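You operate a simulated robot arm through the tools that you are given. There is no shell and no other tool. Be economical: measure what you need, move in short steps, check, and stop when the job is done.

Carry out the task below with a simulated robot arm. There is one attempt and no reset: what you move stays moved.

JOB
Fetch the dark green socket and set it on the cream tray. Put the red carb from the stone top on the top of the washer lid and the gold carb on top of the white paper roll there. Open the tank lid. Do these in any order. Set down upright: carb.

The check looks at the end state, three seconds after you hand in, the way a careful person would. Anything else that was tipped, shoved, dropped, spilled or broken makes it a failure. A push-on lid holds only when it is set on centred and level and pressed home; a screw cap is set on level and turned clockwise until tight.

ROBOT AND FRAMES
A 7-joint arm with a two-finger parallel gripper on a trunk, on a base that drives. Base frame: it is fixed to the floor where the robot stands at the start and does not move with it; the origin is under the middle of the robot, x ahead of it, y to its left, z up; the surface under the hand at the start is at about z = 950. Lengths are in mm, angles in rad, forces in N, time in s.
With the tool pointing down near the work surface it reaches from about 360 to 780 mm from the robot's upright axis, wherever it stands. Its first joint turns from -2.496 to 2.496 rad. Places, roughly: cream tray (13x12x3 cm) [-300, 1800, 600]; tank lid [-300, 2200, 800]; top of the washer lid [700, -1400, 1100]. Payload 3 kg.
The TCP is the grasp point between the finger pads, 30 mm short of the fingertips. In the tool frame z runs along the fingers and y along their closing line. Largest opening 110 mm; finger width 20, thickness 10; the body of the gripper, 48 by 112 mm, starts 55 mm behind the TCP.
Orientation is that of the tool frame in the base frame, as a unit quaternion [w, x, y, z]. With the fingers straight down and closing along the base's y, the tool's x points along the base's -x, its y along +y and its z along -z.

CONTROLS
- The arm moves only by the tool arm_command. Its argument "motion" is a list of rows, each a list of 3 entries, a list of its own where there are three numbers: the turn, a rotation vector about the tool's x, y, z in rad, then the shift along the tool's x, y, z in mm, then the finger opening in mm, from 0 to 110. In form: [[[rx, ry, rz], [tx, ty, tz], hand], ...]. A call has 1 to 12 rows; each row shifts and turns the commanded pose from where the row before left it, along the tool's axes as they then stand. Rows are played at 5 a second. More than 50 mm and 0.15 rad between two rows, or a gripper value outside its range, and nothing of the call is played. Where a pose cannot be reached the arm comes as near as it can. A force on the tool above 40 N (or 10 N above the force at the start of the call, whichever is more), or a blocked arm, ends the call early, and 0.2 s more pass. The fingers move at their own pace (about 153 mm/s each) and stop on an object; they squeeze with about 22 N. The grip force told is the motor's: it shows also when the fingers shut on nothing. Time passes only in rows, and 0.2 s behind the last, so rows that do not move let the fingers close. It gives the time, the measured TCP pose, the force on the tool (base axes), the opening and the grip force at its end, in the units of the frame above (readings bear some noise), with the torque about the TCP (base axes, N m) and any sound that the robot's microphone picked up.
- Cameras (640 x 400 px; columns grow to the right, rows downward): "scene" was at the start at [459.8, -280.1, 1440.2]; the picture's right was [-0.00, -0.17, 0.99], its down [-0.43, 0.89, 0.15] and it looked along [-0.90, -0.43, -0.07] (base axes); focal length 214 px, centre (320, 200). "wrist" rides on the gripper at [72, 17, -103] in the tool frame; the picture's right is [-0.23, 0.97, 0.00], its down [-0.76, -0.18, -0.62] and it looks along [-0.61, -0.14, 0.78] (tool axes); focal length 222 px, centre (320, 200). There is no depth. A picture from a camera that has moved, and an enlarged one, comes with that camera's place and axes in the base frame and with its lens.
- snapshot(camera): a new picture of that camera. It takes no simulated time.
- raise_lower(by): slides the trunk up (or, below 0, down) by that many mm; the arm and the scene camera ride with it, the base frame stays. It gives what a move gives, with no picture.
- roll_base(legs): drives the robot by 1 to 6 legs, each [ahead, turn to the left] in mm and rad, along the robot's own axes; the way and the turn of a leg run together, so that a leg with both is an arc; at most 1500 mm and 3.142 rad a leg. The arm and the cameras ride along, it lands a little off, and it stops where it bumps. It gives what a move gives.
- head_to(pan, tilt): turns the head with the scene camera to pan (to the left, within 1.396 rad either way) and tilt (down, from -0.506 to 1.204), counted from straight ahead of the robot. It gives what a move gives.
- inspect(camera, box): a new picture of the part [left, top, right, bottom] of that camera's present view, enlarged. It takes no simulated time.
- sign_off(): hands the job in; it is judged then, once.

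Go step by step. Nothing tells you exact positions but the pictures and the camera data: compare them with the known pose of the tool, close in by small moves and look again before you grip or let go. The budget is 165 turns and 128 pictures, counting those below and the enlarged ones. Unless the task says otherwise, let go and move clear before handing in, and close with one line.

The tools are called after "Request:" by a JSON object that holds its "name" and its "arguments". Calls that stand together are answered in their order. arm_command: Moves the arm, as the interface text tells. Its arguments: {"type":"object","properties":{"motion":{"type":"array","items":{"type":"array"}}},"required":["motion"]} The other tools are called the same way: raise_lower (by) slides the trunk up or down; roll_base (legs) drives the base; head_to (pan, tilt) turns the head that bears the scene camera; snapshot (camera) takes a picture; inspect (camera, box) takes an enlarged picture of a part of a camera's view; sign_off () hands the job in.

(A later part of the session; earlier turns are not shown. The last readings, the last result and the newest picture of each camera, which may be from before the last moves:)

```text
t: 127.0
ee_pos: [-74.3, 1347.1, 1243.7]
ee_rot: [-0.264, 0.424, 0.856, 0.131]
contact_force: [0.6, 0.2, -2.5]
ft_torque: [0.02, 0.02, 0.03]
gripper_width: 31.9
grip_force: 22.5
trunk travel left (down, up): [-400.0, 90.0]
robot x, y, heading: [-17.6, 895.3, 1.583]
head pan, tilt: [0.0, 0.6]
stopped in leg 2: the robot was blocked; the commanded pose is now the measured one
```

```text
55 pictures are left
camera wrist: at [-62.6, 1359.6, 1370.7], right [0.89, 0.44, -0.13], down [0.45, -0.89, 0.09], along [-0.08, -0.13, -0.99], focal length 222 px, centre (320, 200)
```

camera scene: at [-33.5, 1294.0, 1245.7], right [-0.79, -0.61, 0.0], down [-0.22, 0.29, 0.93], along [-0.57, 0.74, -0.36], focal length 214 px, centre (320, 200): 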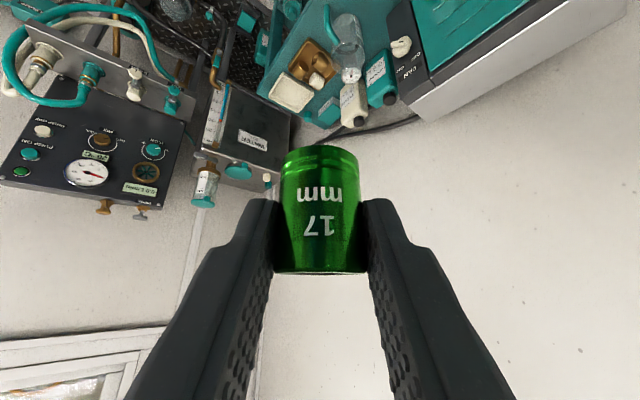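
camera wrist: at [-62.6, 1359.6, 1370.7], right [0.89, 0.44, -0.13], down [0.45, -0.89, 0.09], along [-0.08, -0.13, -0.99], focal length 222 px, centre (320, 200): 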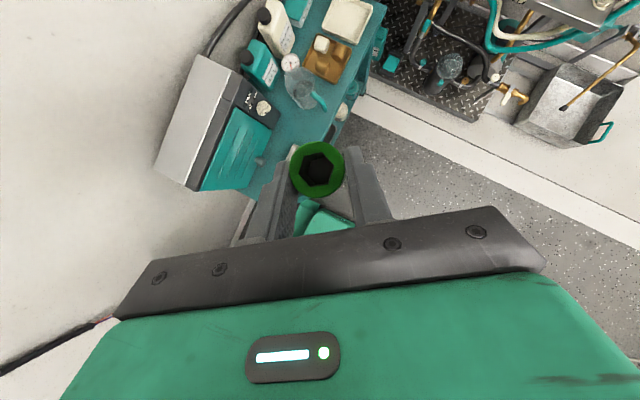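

The robot bumped at the bench corner but nothing moved. The empty cream tray is visible at about (-302, 1820), next to a wooden tray. I'll back off, swing further right and come alongside.

Request:
{"name": "roll_base", "arguments": {"legs": [[-150, 0], [0, -0.4], [400, 0], [0, 0.4], [270, 0]]}}

Request:
{"name": "snapshot", "arguments": {"camera": "scene"}}

Request:
{"name": "snapshot", "arguments": {"camera": "wrist"}}

```text
t: 134.4
ee_pos: [96.4, 1844.0, 1242.9]
ee_rot: [-0.264, 0.432, 0.852, 0.134]
contact_force: [0.1, 1.0, -0.8]
ft_torque: [-0.01, -0.01, 0.03]
gripper_width: 32.1
grip_force: 22.0
trunk travel left (down, up): [-400.0, 90.0]
robot x, y, heading: [149.6, 1392.5, 1.567]
head pan, tilt: [0.0, 0.6]
```

```text
54 pictures are left
camera scene: at [136.4, 1790.7, 1245.3], right [-0.81, -0.59, 0.0], down [-0.22, 0.29, 0.93], along [-0.55, 0.75, -0.36], focal length 214 px, centre (320, 200)
```

scene: 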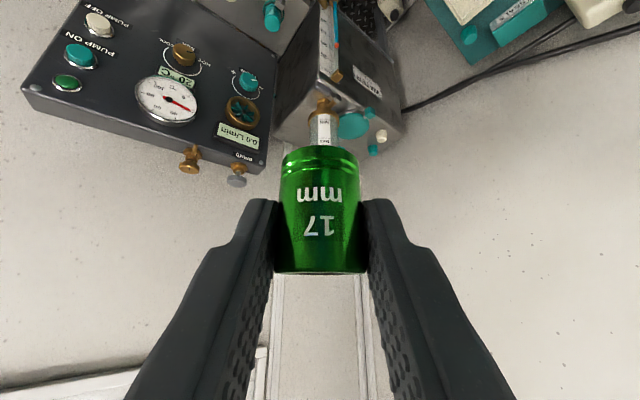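

```text
53 pictures are left
camera wrist: at [108.4, 1856.8, 1370.3], right [0.9, 0.43, -0.13], down [0.44, -0.9, 0.09], along [-0.08, -0.13, -0.99], focal length 222 px, centre (320, 200)
```

wrist: 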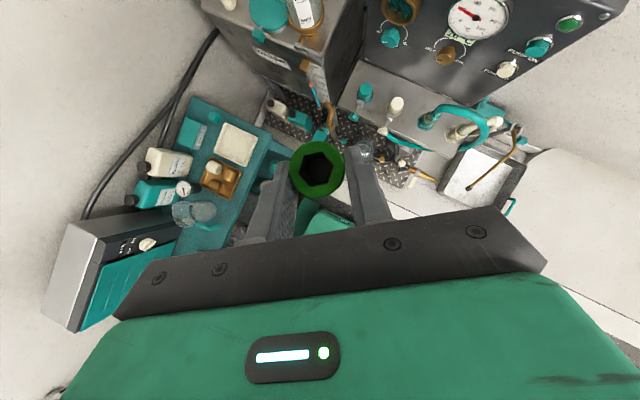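

The tray is confirmed at about (-305, 1808). I'll turn the robot toward it and lower the trunk.

Request:
{"name": "roll_base", "arguments": {"legs": [[0, 0.8]]}}

Request:
{"name": "raise_lower", "arguments": {"by": -300}}

Request:
{"name": "snapshot", "arguments": {"camera": "scene"}}

Request:
{"name": "snapshot", "arguments": {"camera": "wrist"}}

```text
t: 137.0
ee_pos: [-217.5, 1667.9, 1244.0]
ee_rot: [-0.294, 0.061, 0.954, 0.019]
contact_force: [0.6, 0.0, -1.8]
ft_torque: [-0.01, 0.01, 0.02]
gripper_width: 32.4
grip_force: 22.7
trunk travel left (down, up): [-400.0, 90.0]
robot x, y, heading: [162.0, 1408.1, 2.377]
head pan, tilt: [0.0, 0.6]
```

```text
t: 140.0
ee_pos: [-217.0, 1665.8, 944.1]
ee_rot: [-0.295, 0.061, 0.953, 0.019]
contact_force: [0.2, 0.1, -2.1]
ft_torque: [-0.01, -0.03, -0.02]
gripper_width: 32.0
grip_force: 21.9
trunk travel left (down, up): [-100.0, 390.0]
robot x, y, heading: [163.1, 1406.4, 2.373]
head pan, tilt: [0.0, 0.6]
```

```text
52 pictures are left
camera scene: at [-149.5, 1659.0, 946.5], right [-0.13, -0.99, 0.0], down [-0.36, 0.05, 0.93], along [-0.92, 0.12, -0.36], focal length 214 px, centre (320, 200)
```

scene: 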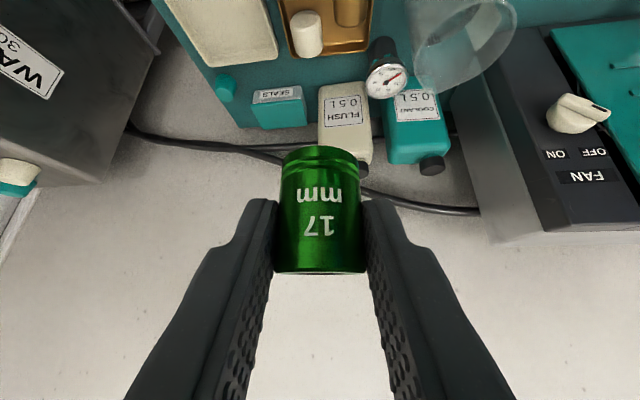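

```text
51 pictures are left
camera wrist: at [-217.0, 1684.1, 1071.5], right [0.31, 0.94, -0.13], down [0.95, -0.3, 0.09], along [0.04, -0.15, -0.99], focal length 222 px, centre (320, 200)
```

wrist: 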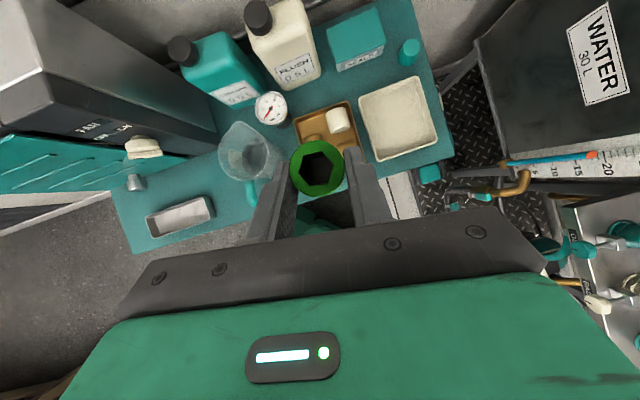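

The tray centre is at (-306, 1809) and empty. I'll shift over it and lower the trunk further.

Request:
{"name": "arm_command", "arguments": {"motion": [[[0, 0, 0], [19.4, 32.7, 13.3], 20], [[0, 0, 0], [19.4, 32.7, 13.3], 20], [[0, 0, 0], [19.4, 32.7, 13.3], 20], [[0, 0, 0], [19.4, 32.7, 13.3], 20], [[0, 0, 0], [0, 0, 0], 20]]}}

Request:
{"name": "raise_lower", "arguments": {"by": -100}}

Request:
{"name": "snapshot", "arguments": {"camera": "wrist"}}

Request:
{"name": "snapshot", "arguments": {"camera": "scene"}}

```text
t: 141.2
ee_pos: [-294.9, 1809.7, 944.9]
ee_rot: [-0.294, 0.061, 0.954, 0.019]
contact_force: [0.5, 0.2, -1.1]
ft_torque: [-0.03, -0.01, -0.03]
gripper_width: 31.9
grip_force: 22.4
trunk travel left (down, up): [-100.0, 390.0]
robot x, y, heading: [160.7, 1408.4, 2.374]
head pan, tilt: [0.0, 0.6]
```

```text
t: 142.6
ee_pos: [-294.3, 1808.0, 844.1]
ee_rot: [-0.293, 0.061, 0.954, 0.019]
contact_force: [-0.5, -0.1, -1.1]
ft_torque: [-0.01, 0.01, -0.02]
gripper_width: 31.9
grip_force: 21.8
trunk travel left (down, up): [0.0, 490.0]
robot x, y, heading: [166.8, 1405.1, 2.375]
head pan, tilt: [0.0, 0.6]
```

```text
50 pictures are left
camera wrist: at [-294.1, 1826.6, 971.9], right [0.31, 0.94, -0.13], down [0.95, -0.3, 0.09], along [0.04, -0.15, -0.99], focal length 222 px, centre (320, 200)
```

wrist: 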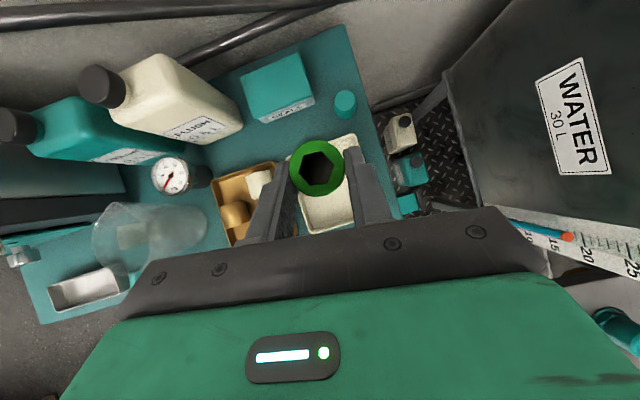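

```text
49 pictures are left
camera scene: at [-226.6, 1801.4, 846.9], right [-0.13, -0.99, 0.0], down [-0.36, 0.05, 0.93], along [-0.92, 0.12, -0.36], focal length 214 px, centre (320, 200)
```

scene: 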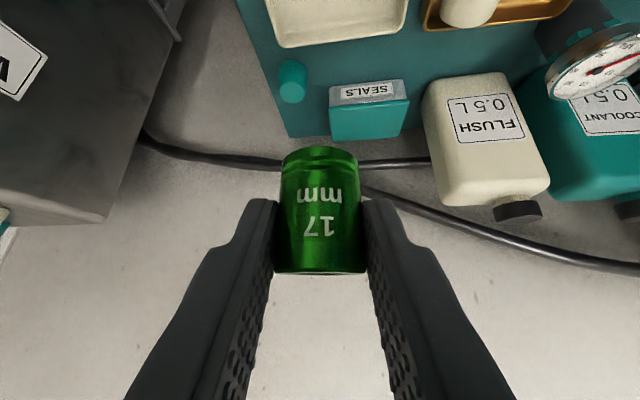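

Tray spans x −366 to −228 and y 1753 to 1866, with the socket over its middle. I'll descend vertically.

Request:
{"name": "arm_command", "arguments": {"motion": [[[0, 0, 0], [-25, 0, 27.5], 20], [[0, 0, 0], [-20.9, 0, 30.5], 20], [[0, 0, 0], [-20.9, 0, 30.5], 20], [[0, 0, 0], [-20.9, 0, 30.5], 20], [[0, 0, 0], [0, 0, 0], 20]]}}

Request:
{"name": "snapshot", "arguments": {"camera": "wrist"}}

Request:
{"name": "snapshot", "arguments": {"camera": "scene"}}

```text
t: 143.8
ee_pos: [-290.0, 1809.4, 695.6]
ee_rot: [-0.294, 0.059, 0.954, 0.018]
contact_force: [0.7, 0.4, -0.9]
ft_torque: [0.0, -0.01, 0.01]
gripper_width: 32.1
grip_force: 22.0
trunk travel left (down, up): [0.0, 490.0]
robot x, y, heading: [163.8, 1402.7, 2.375]
head pan, tilt: [0.0, 0.6]
```

```text
48 pictures are left
camera wrist: at [-289.5, 1827.3, 822.1], right [0.31, 0.94, -0.13], down [0.95, -0.3, 0.09], along [0.04, -0.15, -0.99], focal length 222 px, centre (320, 200)
```

wrist: 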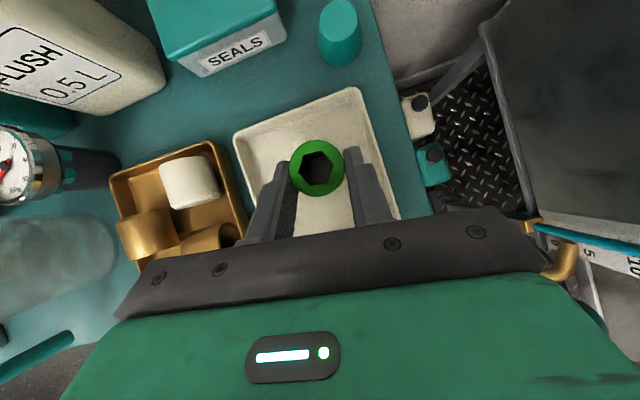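

```text
47 pictures are left
camera scene: at [-221.9, 1802.1, 697.1], right [-0.13, -0.99, 0.0], down [-0.36, 0.05, 0.93], along [-0.92, 0.12, -0.36], focal length 214 px, centre (320, 200)
```

scene: 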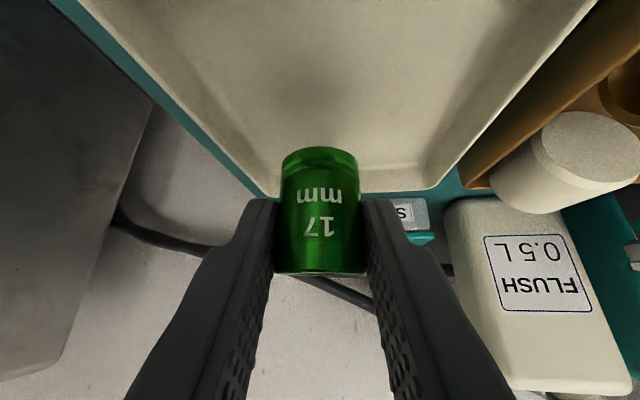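

Request:
{"name": "arm_command", "arguments": {"motion": [[[0, 0, 0], [-9.6, 0, 14], 20], [[0, 0, 0], [-9.6, 0, 14], 20], [[0, 0, 0], [0, 0, 0], 20]]}}

Request:
{"name": "arm_command", "arguments": {"motion": [[[0, 0, 0], [-2.3, 0, 3.3], 20], [[0, 0, 0], [0, 0, 0], 20]]}}

Request:
{"name": "snapshot", "arguments": {"camera": "scene"}}

```text
t: 144.6
ee_pos: [-288.8, 1810.6, 664.2]
ee_rot: [-0.296, 0.061, 0.953, 0.02]
contact_force: [-3.7, 2.7, 16.1]
ft_torque: [0.1, 0.33, -0.01]
gripper_width: 32.1
grip_force: 21.7
trunk travel left (down, up): [0.0, 490.0]
robot x, y, heading: [161.7, 1405.7, 2.376]
head pan, tilt: [0.0, 0.6]
```

```text
t: 145.2
ee_pos: [-288.6, 1808.8, 661.0]
ee_rot: [-0.295, 0.061, 0.953, 0.021]
contact_force: [1.4, 6.5, 17.8]
ft_torque: [0.25, 0.19, -0.08]
gripper_width: 32.2
grip_force: 22.3
trunk travel left (down, up): [0.0, 490.0]
robot x, y, heading: [159.3, 1404.2, 2.373]
head pan, tilt: [0.0, 0.6]
```

```text
46 pictures are left
camera scene: at [-221.3, 1802.3, 662.2], right [-0.13, -0.99, 0.0], down [-0.36, 0.05, 0.93], along [-0.92, 0.12, -0.36], focal length 214 px, centre (320, 200)
```

scene: 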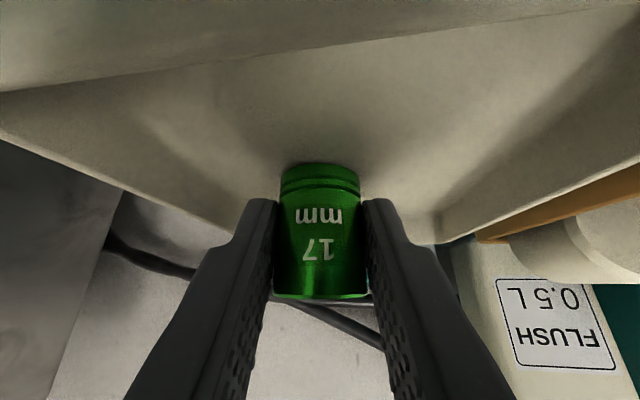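

Contact: the socket rests on the tray floor. I'll open and withdraw along the fingers.

Request:
{"name": "arm_command", "arguments": {"motion": [[[0, 0, 0], [0, 0, 0], 38], [[0, 0, 0], [0, 0, 0], 48], [[0, 0, 0], [0, 0, 0], 48], [[0, 0, 0], [0, 0, -30], 48], [[0, 0, 0], [0, 0, -45], 48], [[0, 0, 0], [0, 0, -45], 48], [[0, 0, 0], [0, 0, -45], 48], [[0, 0, 0], [0, 0, 0], 48]]}}

Request:
{"name": "snapshot", "arguments": {"camera": "scene"}}

Request:
{"name": "snapshot", "arguments": {"camera": "wrist"}}

```text
t: 146.9
ee_pos: [-195.7, 1798.1, 797.3]
ee_rot: [-0.294, 0.061, 0.954, 0.018]
contact_force: [-0.4, 1.0, 0.6]
ft_torque: [0.04, -0.01, -0.02]
gripper_width: 48.3
grip_force: 0.0
trunk travel left (down, up): [0.0, 490.0]
robot x, y, heading: [159.1, 1405.8, 2.376]
head pan, tilt: [0.0, 0.6]
```

```text
45 pictures are left
camera scene: at [-127.2, 1790.0, 798.7], right [-0.13, -0.99, 0.0], down [-0.36, 0.05, 0.93], along [-0.92, 0.12, -0.36], focal length 214 px, centre (320, 200)
```

scene: 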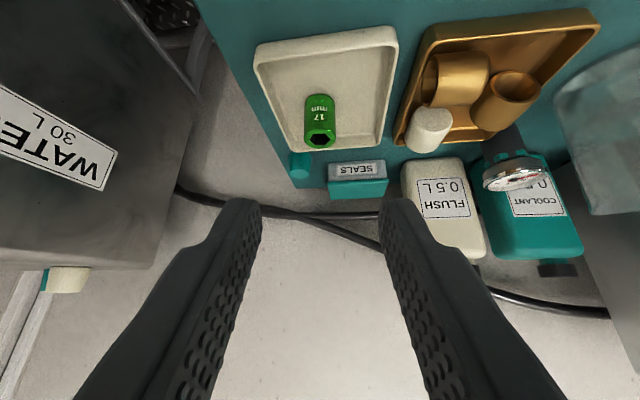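

```text
44 pictures are left
camera wrist: at [-194.8, 1815.1, 923.7], right [0.31, 0.94, -0.13], down [0.95, -0.3, 0.09], along [0.04, -0.15, -0.99], focal length 222 px, centre (320, 200)
```

wrist: 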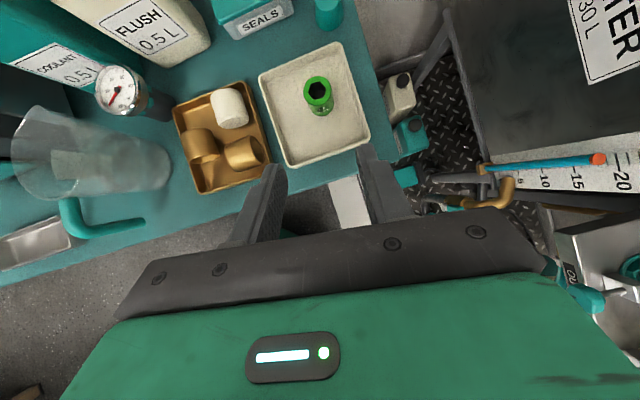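

The socket stands upright in the cream tray. Next is the tank lid, so I'll raise up and look at the tank top.

Request:
{"name": "raise_lower", "arguments": {"by": 420}}

Request:
{"name": "head_to", "arguments": {"pan": -0.6, "tilt": 0.5}}

Request:
{"name": "snapshot", "arguments": {"camera": "wrist"}}

Request:
{"name": "snapshot", "arguments": {"camera": "scene"}}

```text
refused: 420 is not a number from -400 to 400
```

```text
t: 147.9
ee_pos: [-194.4, 1797.5, 795.7]
ee_rot: [-0.294, 0.06, 0.954, 0.019]
contact_force: [-0.2, 0.5, 0.5]
ft_torque: [0.01, 0.0, 0.02]
gripper_width: 48.0
grip_force: 0.2
trunk travel left (down, up): [0.0, 490.0]
robot x, y, heading: [160.0, 1403.3, 2.375]
head pan, tilt: [-0.6, 0.499]
```

```text
43 pictures are left
camera wrist: at [-195.0, 1815.2, 923.5], right [0.31, 0.94, -0.13], down [0.95, -0.3, 0.09], along [0.04, -0.15, -0.99], focal length 222 px, centre (320, 200)
```

wrist: 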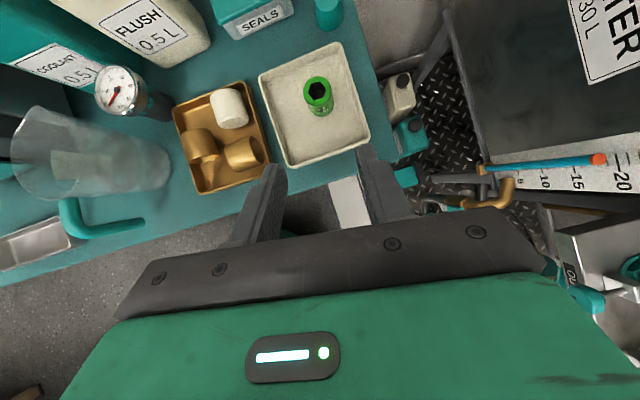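

```text
42 pictures are left
camera scene: at [-119.1, 1737.3, 804.3], right [0.21, -0.86, 0.47], down [-0.46, 0.33, 0.82], along [-0.86, -0.39, -0.33], focal length 214 px, centre (320, 200)
```

scene: 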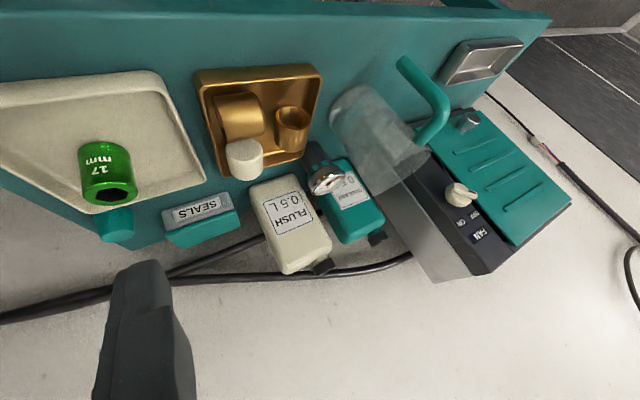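

Request:
{"name": "raise_lower", "arguments": {"by": 400}}

Request:
{"name": "head_to", "arguments": {"pan": 0.9, "tilt": 0.2}}

Request:
{"name": "snapshot", "arguments": {"camera": "wrist"}}

Request:
{"name": "snapshot", "arguments": {"camera": "scene"}}

```text
t: 151.8
ee_pos: [-195.0, 1798.1, 1196.2]
ee_rot: [-0.294, 0.06, 0.954, 0.018]
contact_force: [-0.1, 0.0, 0.7]
ft_torque: [0.0, -0.03, -0.02]
gripper_width: 48.3
grip_force: 0.1
trunk travel left (down, up): [-400.0, 90.0]
robot x, y, heading: [161.4, 1405.5, 2.378]
head pan, tilt: [-0.6, 0.499]
```

```text
t: 153.4
ee_pos: [-196.2, 1797.2, 1195.3]
ee_rot: [-0.294, 0.06, 0.954, 0.019]
contact_force: [0.1, -0.2, 0.5]
ft_torque: [0.01, 0.01, -0.01]
gripper_width: 48.1
grip_force: 0.0
trunk travel left (down, up): [-400.0, 90.0]
robot x, y, heading: [162.2, 1403.3, 2.379]
head pan, tilt: [0.901, 0.201]
```

```text
41 pictures are left
camera wrist: at [-195.1, 1815.3, 1323.5], right [0.31, 0.94, -0.13], down [0.95, -0.3, 0.09], along [0.04, -0.15, -0.99], focal length 222 px, centre (320, 200)
```

wrist: 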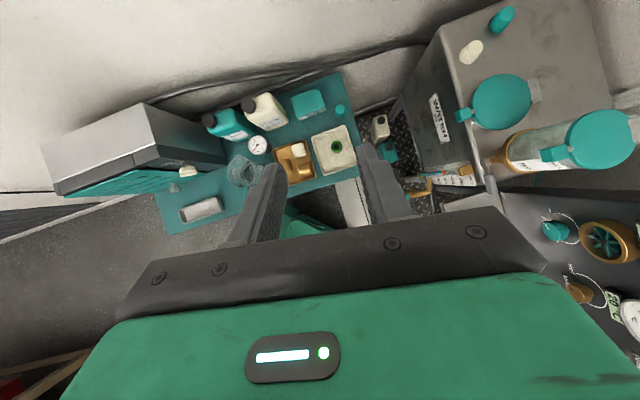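

```text
40 pictures are left
camera scene: at [-71.2, 1856.6, 1202.9], right [-0.52, -0.56, -0.65], down [-0.75, -0.06, 0.65], along [-0.41, 0.83, -0.39], focal length 214 px, centre (320, 200)
```

scene: 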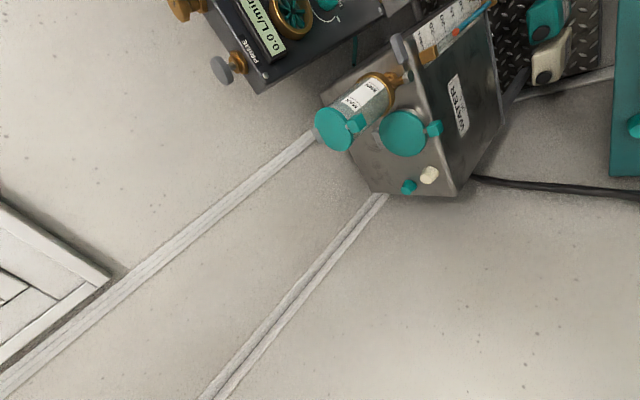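

Request:
{"name": "inspect", "arguments": {"camera": "wrist", "box": [420, 30, 640, 200]}}

Request:
{"name": "inspect", "arguments": {"camera": "scene", "box": [290, 40, 530, 210]}}

```text
2.35 times, centred on (530, 115) of wrist
camera zoom: at [-195.1, 1815.3, 1323.5], right [0.31, 0.94, -0.13], down [0.95, -0.3, 0.09], along [0.04, -0.15, -0.99], focal length 523 px, centre (-174, 400)
```

zoom: 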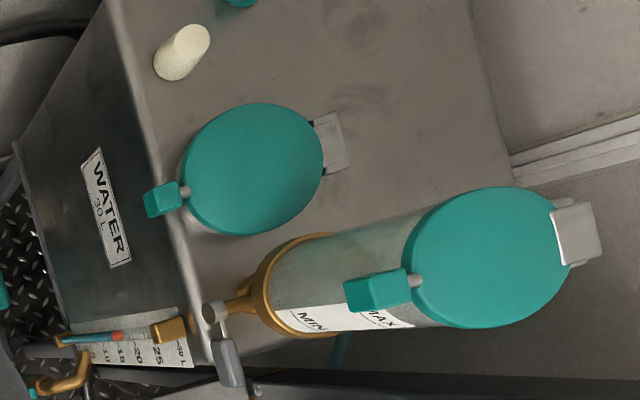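

```text
2.35 times, centred on (410, 125) of scene
camera zoom: at [-71.2, 1856.6, 1202.9], right [-0.52, -0.56, -0.65], down [-0.75, -0.06, 0.65], along [-0.41, 0.83, -0.39], focal length 505 px, centre (108, 376)
```

zoom: 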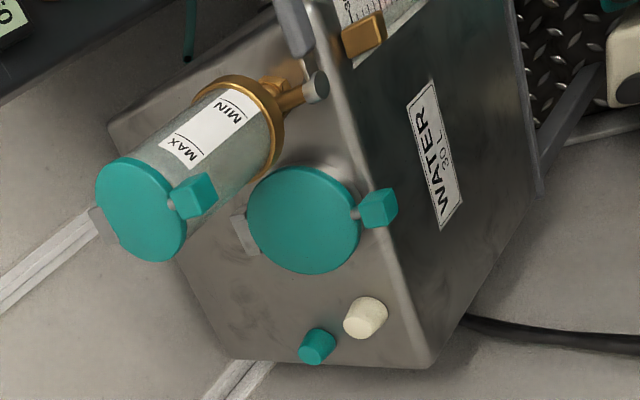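

The tank lid is centred at about (−252, 2158, 803), hinged at the back (+y), with a tab at the front at about (−253, 2082, 809). I'll move a bit closer and turn so the fingers can grip the tab's sides.

Request:
{"name": "roll_base", "arguments": {"legs": [[60, 0], [0, -0.4]]}}

Request:
{"name": "arm_command", "arguments": {"motion": [[[-0.083, 0, 0.122], [0, 0, 0], 60], [[-0.083, 0, 0.122], [0, 0, 0], 60], [[-0.083, 0, 0.122], [0, 0, 0], 60], [[-0.083, 0, 0.122], [0, 0, 0], 60], [[-0.083, 0, 0.122], [0, 0, 0], 60], [[-0.083, 0, 0.122], [0, 0, 0], 60], [[-0.083, 0, 0.122], [0, 0, 0], 60], [[0, 0, 0], [0, 0, 0], 60]]}}

Request:
{"name": "head_to", "arguments": {"pan": 0, "tilt": 0.5}}

Request:
{"name": "snapshot", "arguments": {"camera": "wrist"}}

Request:
{"name": "snapshot", "arguments": {"camera": "scene"}}

```text
t: 154.5
ee_pos: [-229.5, 1827.1, 1198.3]
ee_rot: [-0.296, 0.056, 0.953, 0.018]
contact_force: [-0.4, 0.4, -0.3]
ft_torque: [0.0, 0.0, 0.01]
gripper_width: 48.0
grip_force: 0.1
trunk travel left (down, up): [-400.0, 90.0]
robot x, y, heading: [132.8, 1439.8, 2.395]
head pan, tilt: [0.901, 0.201]
stopped in leg 1: the robot was blocked; the commanded pose is now the measured one
```

```text
t: 156.3
ee_pos: [-228.8, 1826.1, 1198.7]
ee_rot: [-0.248, 0.519, 0.802, 0.16]
contact_force: [-0.2, -0.8, 0.1]
ft_torque: [-0.01, 0.0, 0.0]
gripper_width: 59.9
grip_force: 0.0
trunk travel left (down, up): [-400.0, 90.0]
robot x, y, heading: [133.0, 1436.8, 2.395]
head pan, tilt: [0.901, 0.201]
```

```text
t: 157.5
ee_pos: [-228.4, 1826.7, 1197.0]
ee_rot: [-0.248, 0.519, 0.802, 0.159]
contact_force: [-0.1, 0.0, -0.3]
ft_torque: [0.02, -0.02, 0.0]
gripper_width: 60.2
grip_force: 0.1
trunk travel left (down, up): [-400.0, 90.0]
robot x, y, heading: [133.8, 1444.4, 2.393]
head pan, tilt: [0.0, 0.499]
```

```text
37 pictures are left
camera wrist: at [-214.1, 1835.2, 1324.9], right [0.97, 0.23, -0.13], down [0.24, -0.97, 0.09], along [-0.11, -0.11, -0.99], focal length 222 px, centre (320, 200)
```

wrist: 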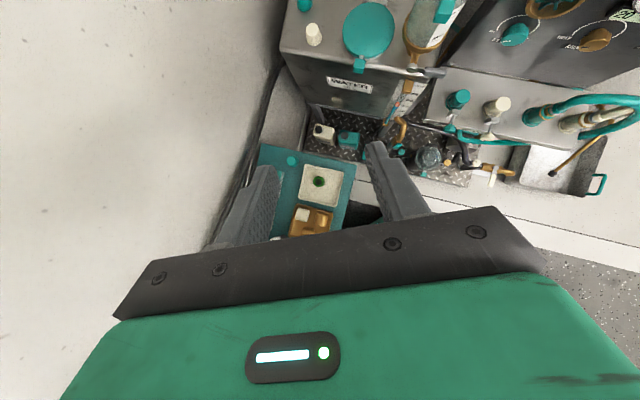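

```text
36 pictures are left
camera scene: at [-198.4, 1759.2, 1192.5], right [-0.91, -0.41, 0.0], down [-0.19, 0.42, 0.89], along [-0.36, 0.81, -0.46], focal length 214 px, centre (320, 200)
```

scene: 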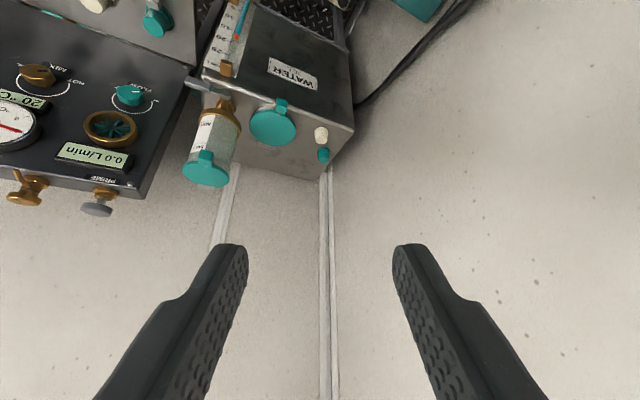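

The base is about 480 mm square and just touches the bench front. I'll back off, square up to face +y, then move forward to reach the lid comfortably.

Request:
{"name": "roll_base", "arguments": {"legs": [[-40, 0], [0, -0.82], [80, 0]]}}

Request:
{"name": "arm_command", "arguments": {"motion": [[[0.0752, 0, -0.11], [-10, -30, 0], 60], [[0.0752, 0, -0.11], [-10, -40, 0], 60], [[0.0752, 0, -0.11], [-10, -40, 0], 60], [[0, 0, 0], [0, 0, 0], 60]]}}

Request:
{"name": "snapshot", "arguments": {"camera": "wrist"}}

```text
t: 161.2
ee_pos: [189.3, 2019.5, 1197.7]
ee_rot: [-0.165, 0.792, 0.534, 0.245]
contact_force: [0.2, 0.0, 0.2]
ft_torque: [-0.02, 0.01, 0.01]
gripper_width: 60.2
grip_force: 0.1
trunk travel left (down, up): [-400.0, 90.0]
robot x, y, heading: [142.8, 1492.4, 1.589]
head pan, tilt: [0.0, 0.499]
```

```text
t: 162.2
ee_pos: [75.6, 2022.3, 1182.1]
ee_rot: [-0.21, 0.67, 0.681, 0.207]
contact_force: [0.3, 0.2, 0.5]
ft_torque: [-0.02, 0.01, -0.05]
gripper_width: 60.0
grip_force: 0.0
trunk travel left (down, up): [-400.0, 90.0]
robot x, y, heading: [137.9, 1489.6, 1.585]
head pan, tilt: [0.0, 0.499]
```

```text
35 pictures are left
camera wrist: at [92.3, 2023.8, 1310.2], right [0.98, -0.17, -0.13], down [-0.16, -0.98, 0.08], along [-0.14, -0.06, -0.99], focal length 222 px, centre (320, 200)
```

wrist: 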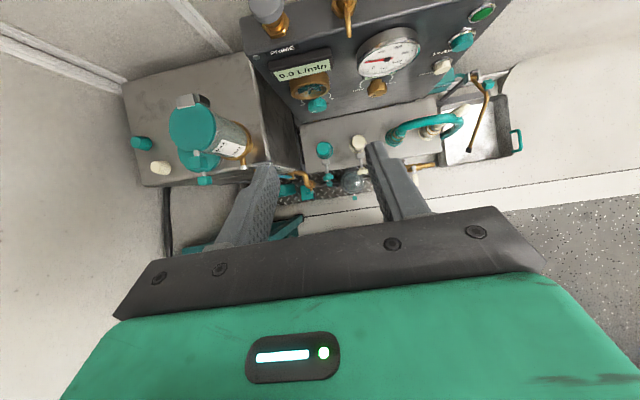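

The hand is now square to the tank. The canister on the right is tall, so rather than gripping I'll lift the tab with closed, nearly horizontal fingers, keeping the hand narrow in x. First I'll move in front of the tank, up high, and roll the hand.

Request:
{"name": "arm_command", "arguments": {"motion": [[[0, 0, 0], [-11.6, -41.5, 1.1], 60], [[0, 0, 0], [-11.6, -41.5, 1.1], 60], [[0, 0, 0], [-11.6, -41.5, 1.1], 40], [[0, 0, 0], [-11.6, -41.5, 1.1], 20], [[0, 0, 0], [-11.6, -41.5, 1.1], 0], [[0, 0, 0], [-11.6, -41.5, 1.1], 0], [[0, 0, 0], [-11.6, -41.5, 1.1], 0], [[0, 0, 0], [-11.6, -41.5, 1.1], 0], [[0, 0, 0], [0, 0, 0], 0]]}}

Request:
{"name": "arm_command", "arguments": {"motion": [[[0, 0, -0.143], [0, 0, 0], 0], [[0, 0, -0.143], [0, 0, 0], 0], [[0, 0, -0.143], [0, 0, 0], 0], [[0, 0, -0.143], [0, 0, 0], 0], [[0, 0, -0.143], [0, 0, 0], 0], [[0, 0, -0.143], [0, 0, 0], 0], [[0, 0, -0.143], [0, 0, 0], 0], [[0, 0, -0.143], [0, 0, 0], 0], [[0, 0, -0.143], [0, 0, 0], 0], [[0, 0, -0.143], [0, 0, 0], 0], [[0, 0, -0.141], [0, 0, 0], 0], [[0, 0, 0], [0, 0, 0], 0]]}}

```text
t: 164.2
ee_pos: [-151.1, 1946.2, 1077.0]
ee_rot: [-0.218, 0.665, 0.685, 0.203]
contact_force: [0.1, 0.3, 0.0]
ft_torque: [0.01, -0.01, 0.01]
gripper_width: 0.0
grip_force: 21.5
out of reach, approached as far as the arm can: row 5, 6, 7, 8
trunk travel left (down, up): [-400.0, 90.0]
robot x, y, heading: [139.4, 1490.8, 1.588]
head pan, tilt: [0.0, 0.499]
```

```text
t: 166.8
ee_pos: [-148.9, 1946.3, 1078.0]
ee_rot: [-0.002, -0.009, 0.955, 0.296]
contact_force: [0.1, -0.9, -0.6]
ft_torque: [0.02, 0.0, -0.01]
gripper_width: 0.0
grip_force: 21.8
trunk travel left (down, up): [-400.0, 90.0]
robot x, y, heading: [143.1, 1489.1, 1.586]
head pan, tilt: [0.0, 0.499]
```

Request:
{"name": "arm_command", "arguments": {"motion": [[[0, 0, 0], [35, 0, 0], 0], [[0, 0, 0], [35, 0, 0], 0], [[0, 0, 0], [34, 0, 0], 0], [[-0.135, 0, 0], [0, 0, 0], 0], [[-0.135, 0, 0], [0, 0, 0], 0], [[-0.135, 0, 0], [0, 0, 0], 0], [[-0.135, 0, 0], [0, 0, 0], 0], [[-0.135, 0, 0], [0, 0, 0], 0], [[-0.135, 0, 0], [0, 0, 0], 0], [[0, 0, 0], [0, 0, 0], 0]]}}

Request:
{"name": "snapshot", "arguments": {"camera": "wrist"}}

Request:
{"name": "snapshot", "arguments": {"camera": "scene"}}

```text
t: 169.0
ee_pos: [-246.8, 1943.3, 1087.3]
ee_rot: [-0.005, -0.008, 0.879, 0.477]
contact_force: [-0.5, 0.0, -0.5]
ft_torque: [-0.01, 0.03, 0.04]
gripper_width: 0.1
grip_force: 22.1
out of reach, approached as far as the arm can: row 6, 7, 8, 9
trunk travel left (down, up): [-400.0, 90.0]
robot x, y, heading: [143.4, 1495.1, 1.591]
head pan, tilt: [0.0, 0.499]
```

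```text
34 pictures are left
camera wrist: at [-316.8, 1865.1, 1159.5], right [0.22, 0.54, 0.82], down [0.77, -0.6, 0.19], along [0.59, 0.59, -0.55], focal length 222 px, centre (320, 200)
```

wrist: 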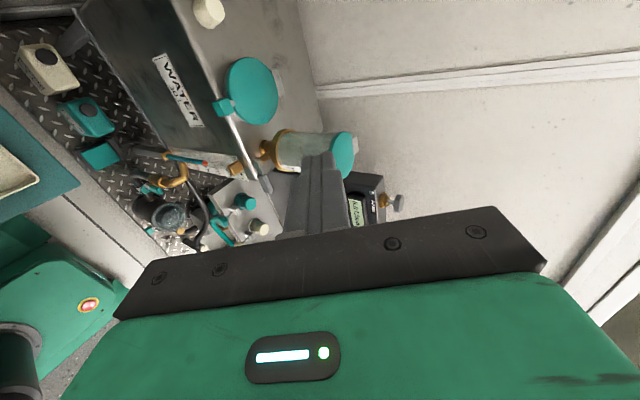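

```text
33 pictures are left
camera scene: at [-181.5, 1913.0, 1107.7], right [0.01, -0.55, -0.84], down [-0.87, -0.42, 0.26], along [-0.49, 0.73, -0.48], focal length 214 px, centre (320, 200)
```

scene: 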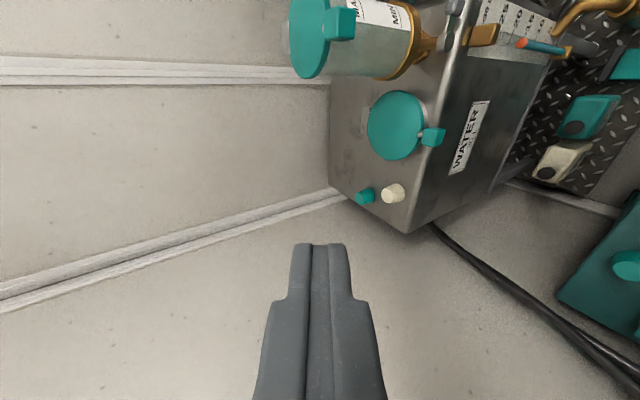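

The hand now has a tilt of about 1.0 rad, and the fingers' upper surface can lift the tab. I'll zoom in on the tab to get its edges.

Request:
{"name": "inspect", "arguments": {"camera": "wrist", "box": [190, 50, 310, 130]}}

Request:
{"name": "inspect", "arguments": {"camera": "scene", "box": [350, 80, 470, 160]}}

```text
5.00 times, centred on (250, 90) of wrist
camera zoom: at [-316.8, 1865.1, 1159.5], right [0.22, 0.54, 0.82], down [0.77, -0.6, 0.19], along [0.59, 0.59, -0.55], focal length 1111 px, centre (670, 750)
```

zoom: 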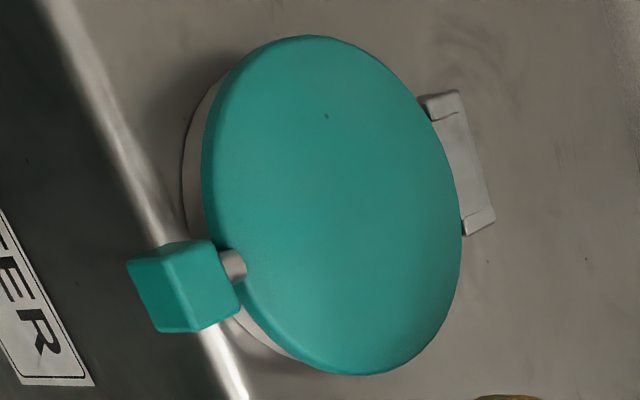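

```text
5.00 times, centred on (410, 120) of scene
camera zoom: at [-181.5, 1913.0, 1107.7], right [0.01, -0.55, -0.84], down [-0.87, -0.42, 0.26], along [-0.49, 0.73, -0.48], focal length 1072 px, centre (-130, 600)
```

zoom: 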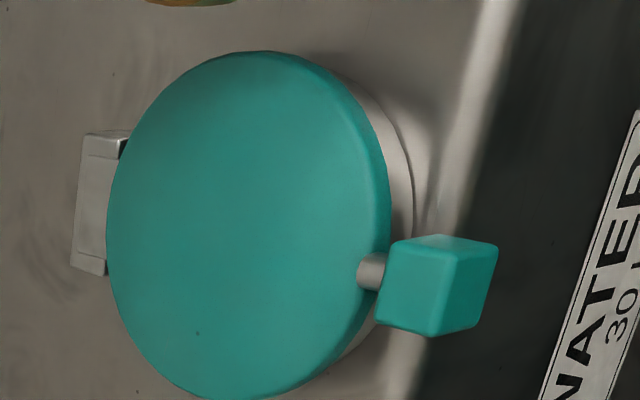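

The tab block's front bottom edge is at about (-253, 2081, 781), overhanging the tank front (y about 2100). I'll lower the trunk, then slide the fingers in just below it.

Request:
{"name": "raise_lower", "arguments": {"by": -312}}

Request:
{"name": "arm_command", "arguments": {"motion": [[[0, 0, 0], [2, 15, 26], 0], [[0, 0, 0], [2, 15, 26], 0], [[0, 0, 0], [2, 15, 25], 0], [[0, 0, 0], [0, 0, 0], 0]]}}

Request:
{"name": "snapshot", "arguments": {"camera": "wrist"}}

Request:
{"name": "snapshot", "arguments": {"camera": "scene"}}

```text
t: 172.1
ee_pos: [-244.9, 1943.7, 777.3]
ee_rot: [-0.006, -0.008, 0.879, 0.478]
contact_force: [-0.1, 0.2, 1.4]
ft_torque: [-0.02, 0.0, -0.01]
gripper_width: 0.2
grip_force: 21.6
trunk travel left (down, up): [-88.0, 402.0]
robot x, y, heading: [143.6, 1489.2, 1.59]
head pan, tilt: [0.0, 0.499]
```

```text
t: 173.1
ee_pos: [-249.9, 2032.2, 776.2]
ee_rot: [-0.005, -0.009, 0.881, 0.473]
contact_force: [-0.1, 0.3, -0.4]
ft_torque: [0.0, 0.01, 0.01]
gripper_width: 0.0
grip_force: 21.3
out of reach, approached as far as the arm can: row 2, 3
trunk travel left (down, up): [-88.0, 402.0]
robot x, y, heading: [141.3, 1492.1, 1.588]
head pan, tilt: [0.0, 0.499]
```

```text
30 pictures are left
camera wrist: at [-321.3, 1953.6, 848.6], right [0.22, 0.54, 0.81], down [0.78, -0.6, 0.2], along [0.59, 0.59, -0.55], focal length 222 px, centre (320, 200)
```

wrist: 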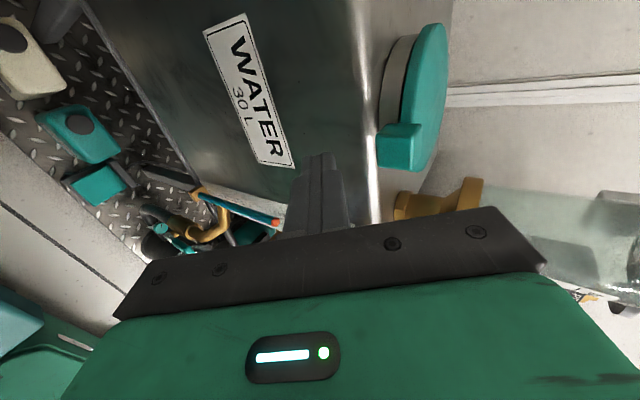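

```text
29 pictures are left
camera scene: at [-186.2, 2001.5, 796.4], right [0.01, -0.55, -0.83], down [-0.87, -0.42, 0.27], along [-0.5, 0.72, -0.48], focal length 214 px, centre (320, 200)
```

scene: 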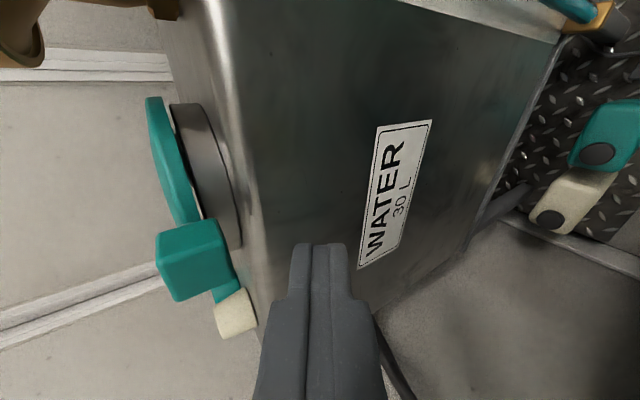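

The tab spans z 790–813 and x −271 to −234, but from here the arm falls short. I'll raise, back out, and come in again about 60 mm closer in x.

Request:
{"name": "raise_lower", "arguments": {"by": 312}}

Request:
{"name": "roll_base", "arguments": {"legs": [[-600, 0], [0, 0.1], [610, 0], [0, -0.125]]}}

```text
t: 176.2
ee_pos: [-249.5, 2032.1, 1088.5]
ee_rot: [-0.006, -0.01, 0.881, 0.472]
contact_force: [0.5, 0.1, 0.4]
ft_torque: [-0.02, 0.03, 0.01]
gripper_width: 0.2
grip_force: 21.8
trunk travel left (down, up): [-400.0, 90.0]
robot x, y, heading: [141.1, 1490.3, 1.589]
head pan, tilt: [0.0, 0.499]
```

```text
t: 183.8
ee_pos: [-296.7, 2045.7, 1087.7]
ee_rot: [0.0, 0.002, 0.881, 0.473]
contact_force: [-0.6, -0.9, 0.7]
ft_torque: [0.0, -0.03, 0.04]
gripper_width: 0.3
grip_force: 21.8
trunk travel left (down, up): [-400.0, 90.0]
robot x, y, heading: [76.7, 1495.5, 1.565]
head pan, tilt: [0.0, 0.499]
```

Request:
{"name": "arm_command", "arguments": {"motion": [[[0, 0, 0], [-22, -4.4, -6.7], 0], [[0, 0, 0], [-22, -4.4, -6.7], 0], [[0, 0, 0], [0, 0, 0], 0]]}}

Request:
{"name": "raise_lower", "arguments": {"by": -316}}

Request:
{"name": "arm_command", "arguments": {"motion": [[[0, 0, 0], [0, 8, 12], 0], [[0, 0, 0], [0, 8, 12], 0], [[0, 0, 0], [0, 0, 0], 0]]}}

Request:
{"name": "snapshot", "arguments": {"camera": "scene"}}

```text
t: 184.6
ee_pos: [-255.6, 2030.0, 1088.8]
ee_rot: [0.0, 0.002, 0.881, 0.473]
contact_force: [-0.2, -0.6, -0.7]
ft_torque: [0.01, -0.04, 0.03]
gripper_width: 0.1
grip_force: 21.5
trunk travel left (down, up): [-400.0, 90.0]
robot x, y, heading: [74.5, 1496.4, 1.564]
head pan, tilt: [0.0, 0.499]
```

```text
t: 187.7
ee_pos: [-254.8, 2029.4, 772.3]
ee_rot: [0.001, 0.002, 0.881, 0.473]
contact_force: [0.3, 0.3, 0.2]
ft_torque: [0.04, 0.01, 0.0]
gripper_width: 0.1
grip_force: 21.9
trunk travel left (down, up): [-84.0, 406.0]
robot x, y, heading: [74.0, 1498.8, 1.563]
head pan, tilt: [0.0, 0.499]
```

```text
t: 188.5
ee_pos: [-257.1, 2060.3, 772.4]
ee_rot: [0.0, 0.001, 0.881, 0.473]
contact_force: [0.7, 0.4, 0.2]
ft_torque: [0.0, 0.0, 0.02]
gripper_width: 0.2
grip_force: 22.6
trunk travel left (down, up): [-84.0, 406.0]
robot x, y, heading: [72.2, 1494.7, 1.562]
head pan, tilt: [0.0, 0.499]
```

```text
28 pictures are left
camera scene: at [-192.3, 2028.3, 792.0], right [0.0, -0.55, -0.83], down [-0.88, -0.4, 0.27], along [-0.48, 0.73, -0.49], focal length 214 px, centre (320, 200)
```

scene: 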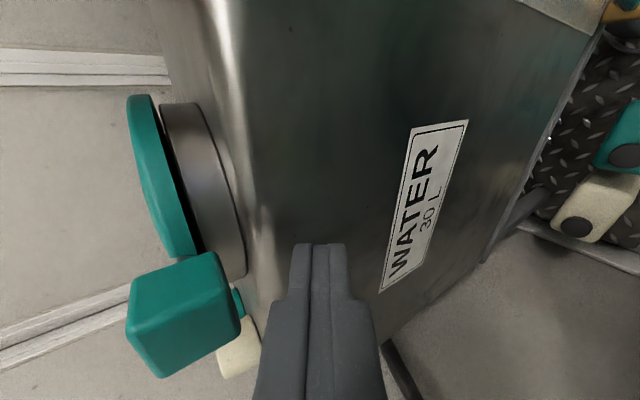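

The fingers now reach under the tab. I'll lift straight up in small steps with force checks.

Request:
{"name": "arm_command", "arguments": {"motion": [[[0, 0, 0], [-2, 8.3, -5.5], 0], [[0, 0, 0], [-2, 8.3, -5.5], 0], [[0, 0, 0], [0, 6.7, -4.4], 0], [[0, 0, 0], [0, 6.7, -4.4], 0], [[0, 0, 0], [0, 6.7, -4.4], 0], [[0, 0, 0], [0, 0, 0], 0]]}}

Request:
{"name": "snapshot", "arguments": {"camera": "scene"}}

```text
t: 189.9
ee_pos: [-250.8, 2058.4, 816.5]
ee_rot: [-0.001, 0.001, 0.881, 0.473]
contact_force: [-0.4, 0.3, -0.3]
ft_torque: [-0.01, 0.03, 0.03]
gripper_width: 0.1
grip_force: 22.0
trunk travel left (down, up): [-84.0, 406.0]
robot x, y, heading: [76.6, 1499.3, 1.56]
head pan, tilt: [0.0, 0.499]
```

```text
27 pictures are left
camera scene: at [-188.2, 2028.0, 836.6], right [0.0, -0.55, -0.83], down [-0.88, -0.4, 0.27], along [-0.48, 0.73, -0.48], focal length 214 px, centre (320, 200)
```

scene: 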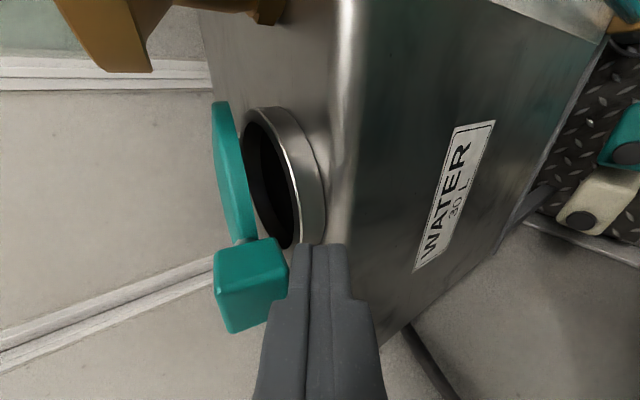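

The lid is swinging up. I continue upward with a slight forward component.

Request:
{"name": "arm_command", "arguments": {"motion": [[[0, 0, 0], [0, 9.4, -3.9], 0], [[0, 0, 0], [0, 9.4, -3.9], 0], [[0, 0, 0], [0, 10, -3], 0], [[0, 0, 0], [0, 10, -3], 0], [[0, 0, 0], [0, 10, -3], 0], [[0, 0, 0], [0, 0, 0], 0]]}}

Request:
{"name": "snapshot", "arguments": {"camera": "scene"}}

```text
t: 191.3
ee_pos: [-251.1, 2072.4, 867.7]
ee_rot: [0.0, 0.002, 0.882, 0.472]
contact_force: [0.2, 0.0, -0.2]
ft_torque: [-0.04, -0.01, 0.0]
gripper_width: 0.2
grip_force: 21.8
trunk travel left (down, up): [-84.0, 406.0]
robot x, y, heading: [79.6, 1494.3, 1.56]
head pan, tilt: [0.0, 0.499]
```

```text
26 pictures are left
camera scene: at [-188.0, 2041.4, 886.7], right [0.0, -0.55, -0.83], down [-0.88, -0.4, 0.27], along [-0.48, 0.73, -0.49], focal length 214 px, centre (320, 200)
```

scene: 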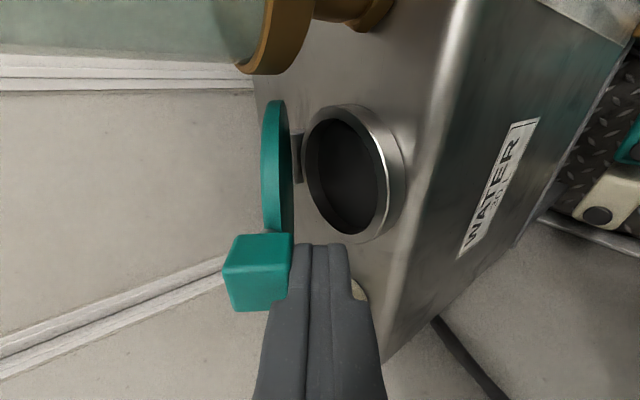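

Request:
{"name": "arm_command", "arguments": {"motion": [[[0, 0, 0], [0, 10, 0], 0], [[0, 0, 0], [0, 10, 0], 0], [[0, 0, 0], [0, 10, 0.6], 0], [[0, 0, 0], [0, 10, 0.6], 0], [[0, 0, 0], [0, 10, 2], 0], [[0, 0, 0], [0, 0, 0], 0]]}}

Request:
{"name": "snapshot", "arguments": {"camera": "scene"}}

```text
t: 192.7
ee_pos: [-248.9, 2103.7, 905.4]
ee_rot: [0.0, 0.002, 0.881, 0.472]
contact_force: [-0.1, 0.9, 1.0]
ft_torque: [-0.02, 0.01, 0.0]
gripper_width: 0.1
grip_force: 21.5
trunk travel left (down, up): [-84.0, 406.0]
robot x, y, heading: [72.3, 1497.0, 1.566]
head pan, tilt: [0.0, 0.499]
```

```text
25 pictures are left
camera scene: at [-186.7, 2072.2, 926.4], right [0.0, -0.55, -0.83], down [-0.88, -0.4, 0.27], along [-0.48, 0.73, -0.48], focal length 214 px, centre (320, 200)
```

scene: 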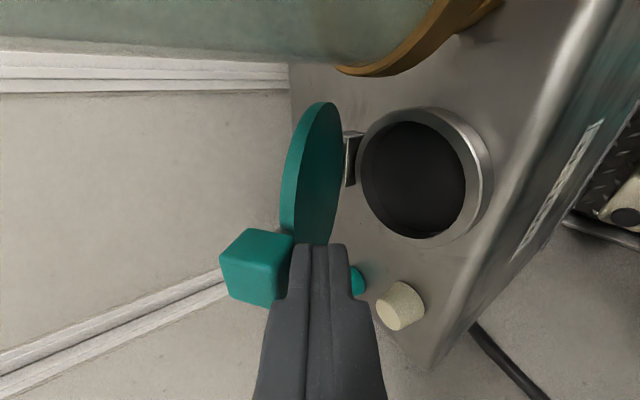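

The lid is past halfway. I'll tuck the head camera closer to the hand so it clears the canister, then keep pushing up and back.

Request:
{"name": "head_to", "arguments": {"pan": 0, "tilt": 1.1}}

Request:
{"name": "arm_command", "arguments": {"motion": [[[0, 0, 0], [2, 8.3, 5.3], 0], [[0, 0, 0], [2, 8.3, 5.3], 0], [[0, 0, 0], [2, 8.3, 5.3], 0], [[0, 0, 0], [0, 8.3, 5.3], 0], [[0, 0, 0], [0, 0, 0], 0]]}}

Request:
{"name": "snapshot", "arguments": {"camera": "wrist"}}

Request:
{"name": "snapshot", "arguments": {"camera": "scene"}}

```text
t: 193.7
ee_pos: [-249.4, 2104.3, 905.2]
ee_rot: [0.0, 0.001, 0.881, 0.473]
contact_force: [0.3, -0.1, -0.4]
ft_torque: [0.0, 0.02, 0.01]
gripper_width: 0.0
grip_force: 21.6
trunk travel left (down, up): [-84.0, 406.0]
robot x, y, heading: [77.1, 1496.5, 1.56]
head pan, tilt: [0.0, 1.1]
```

```text
t: 194.9
ee_pos: [-257.6, 2139.2, 920.5]
ee_rot: [0.001, 0.002, 0.881, 0.473]
contact_force: [-0.5, 0.6, -1.6]
ft_torque: [-0.04, -0.01, 0.02]
gripper_width: 0.0
grip_force: 22.3
trunk travel left (down, up): [-84.0, 406.0]
robot x, y, heading: [74.6, 1493.5, 1.562]
head pan, tilt: [0.0, 1.1]
```

```text
24 pictures are left
camera wrist: at [-329.7, 2063.3, 993.8], right [0.23, 0.54, 0.81], down [0.76, -0.62, 0.2], along [0.61, 0.57, -0.55], focal length 222 px, centre (320, 200)
```

wrist: 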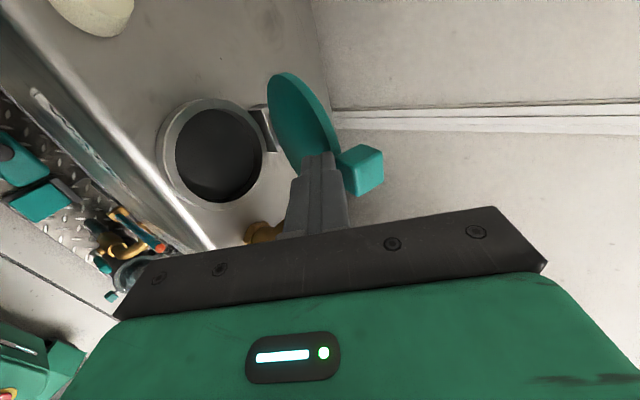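

```text
23 pictures are left
camera scene: at [-241.2, 2084.6, 957.2], right [0.0, -0.55, -0.83], down [-0.46, -0.74, 0.49], along [-0.89, 0.38, -0.25], focal length 214 px, centre (320, 200)
```

scene: 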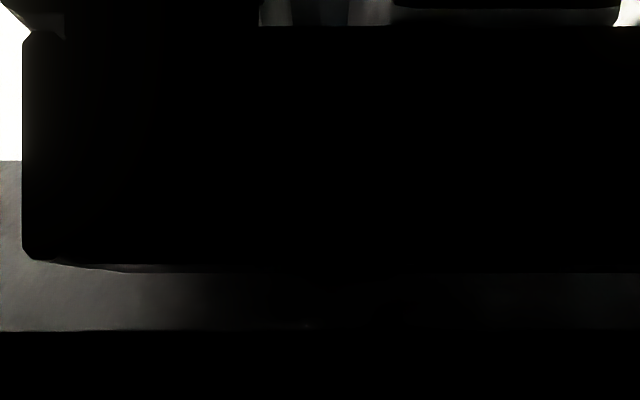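

The lid is near 70–75°. I'll push it straight back past vertical.

Request:
{"name": "arm_command", "arguments": {"motion": [[[0, 0, 0], [0, 6, 8], 0], [[0, 0, 0], [0, 6, 8], 0], [[0, 0, 0], [0, 5.5, 8.3], 0], [[0, 0, 0], [0, 5.5, 8.3], 0], [[0, 0, 0], [0, 5.5, 8.3], 0], [[0, 0, 0], [0, 0, 0], 0]]}}

Request:
{"name": "snapshot", "arguments": {"camera": "wrist"}}

```text
t: 196.3
ee_pos: [-258.6, 2190.2, 922.3]
ee_rot: [-0.001, 0.001, 0.882, 0.472]
contact_force: [-0.5, -0.1, 0.0]
ft_torque: [0.0, 0.02, 0.04]
gripper_width: 0.1
grip_force: 22.2
trunk travel left (down, up): [-84.0, 406.0]
robot x, y, heading: [78.1, 1493.8, 1.565]
head pan, tilt: [0.0, 1.1]
```

```text
22 pictures are left
camera wrist: at [-329.5, 2113.0, 995.8], right [0.23, 0.54, 0.81], down [0.76, -0.62, 0.2], along [0.61, 0.57, -0.55], focal length 222 px, centre (320, 200)
```

wrist: 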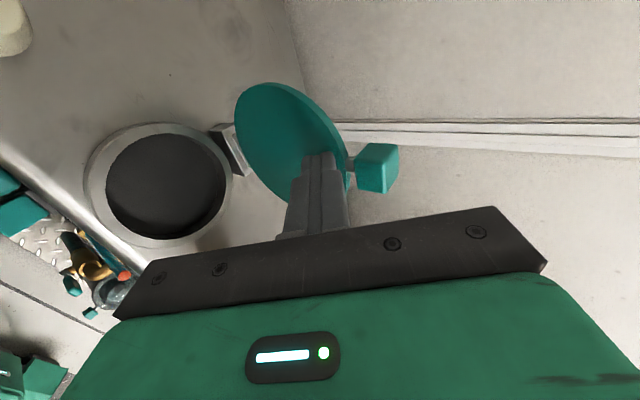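

Request:
{"name": "arm_command", "arguments": {"motion": [[[0, 0, 0], [0, 5.5, 8.3], 0], [[0, 0, 0], [0, 5.5, 8.3], 0], [[0, 0, 0], [0, 5.5, 8.3], 0], [[0, 0, 0], [0, 0, 0], 0]]}}

Request:
{"name": "snapshot", "arguments": {"camera": "wrist"}}

```text
t: 197.0
ee_pos: [-261.7, 2207.2, 924.9]
ee_rot: [-0.001, -0.002, 0.881, 0.472]
contact_force: [-10.3, -9.2, 6.0]
ft_torque: [0.12, -1.01, -1.59]
gripper_width: 0.0
grip_force: 21.9
trunk travel left (down, up): [-84.0, 406.0]
robot x, y, heading: [74.5, 1497.3, 1.562]
head pan, tilt: [0.0, 1.1]
stopped in row 3: the force on the tool passed its limit at 45 N (the readings are from after the stop); the commanded pose is now the measured one
```

```text
21 pictures are left
camera wrist: at [-333.9, 2130.8, 996.8], right [0.23, 0.54, 0.81], down [0.77, -0.61, 0.2], along [0.6, 0.58, -0.55], focal length 222 px, centre (320, 200)
```

wrist: 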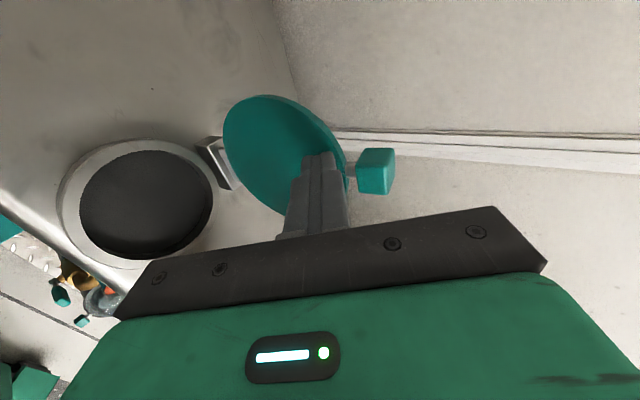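

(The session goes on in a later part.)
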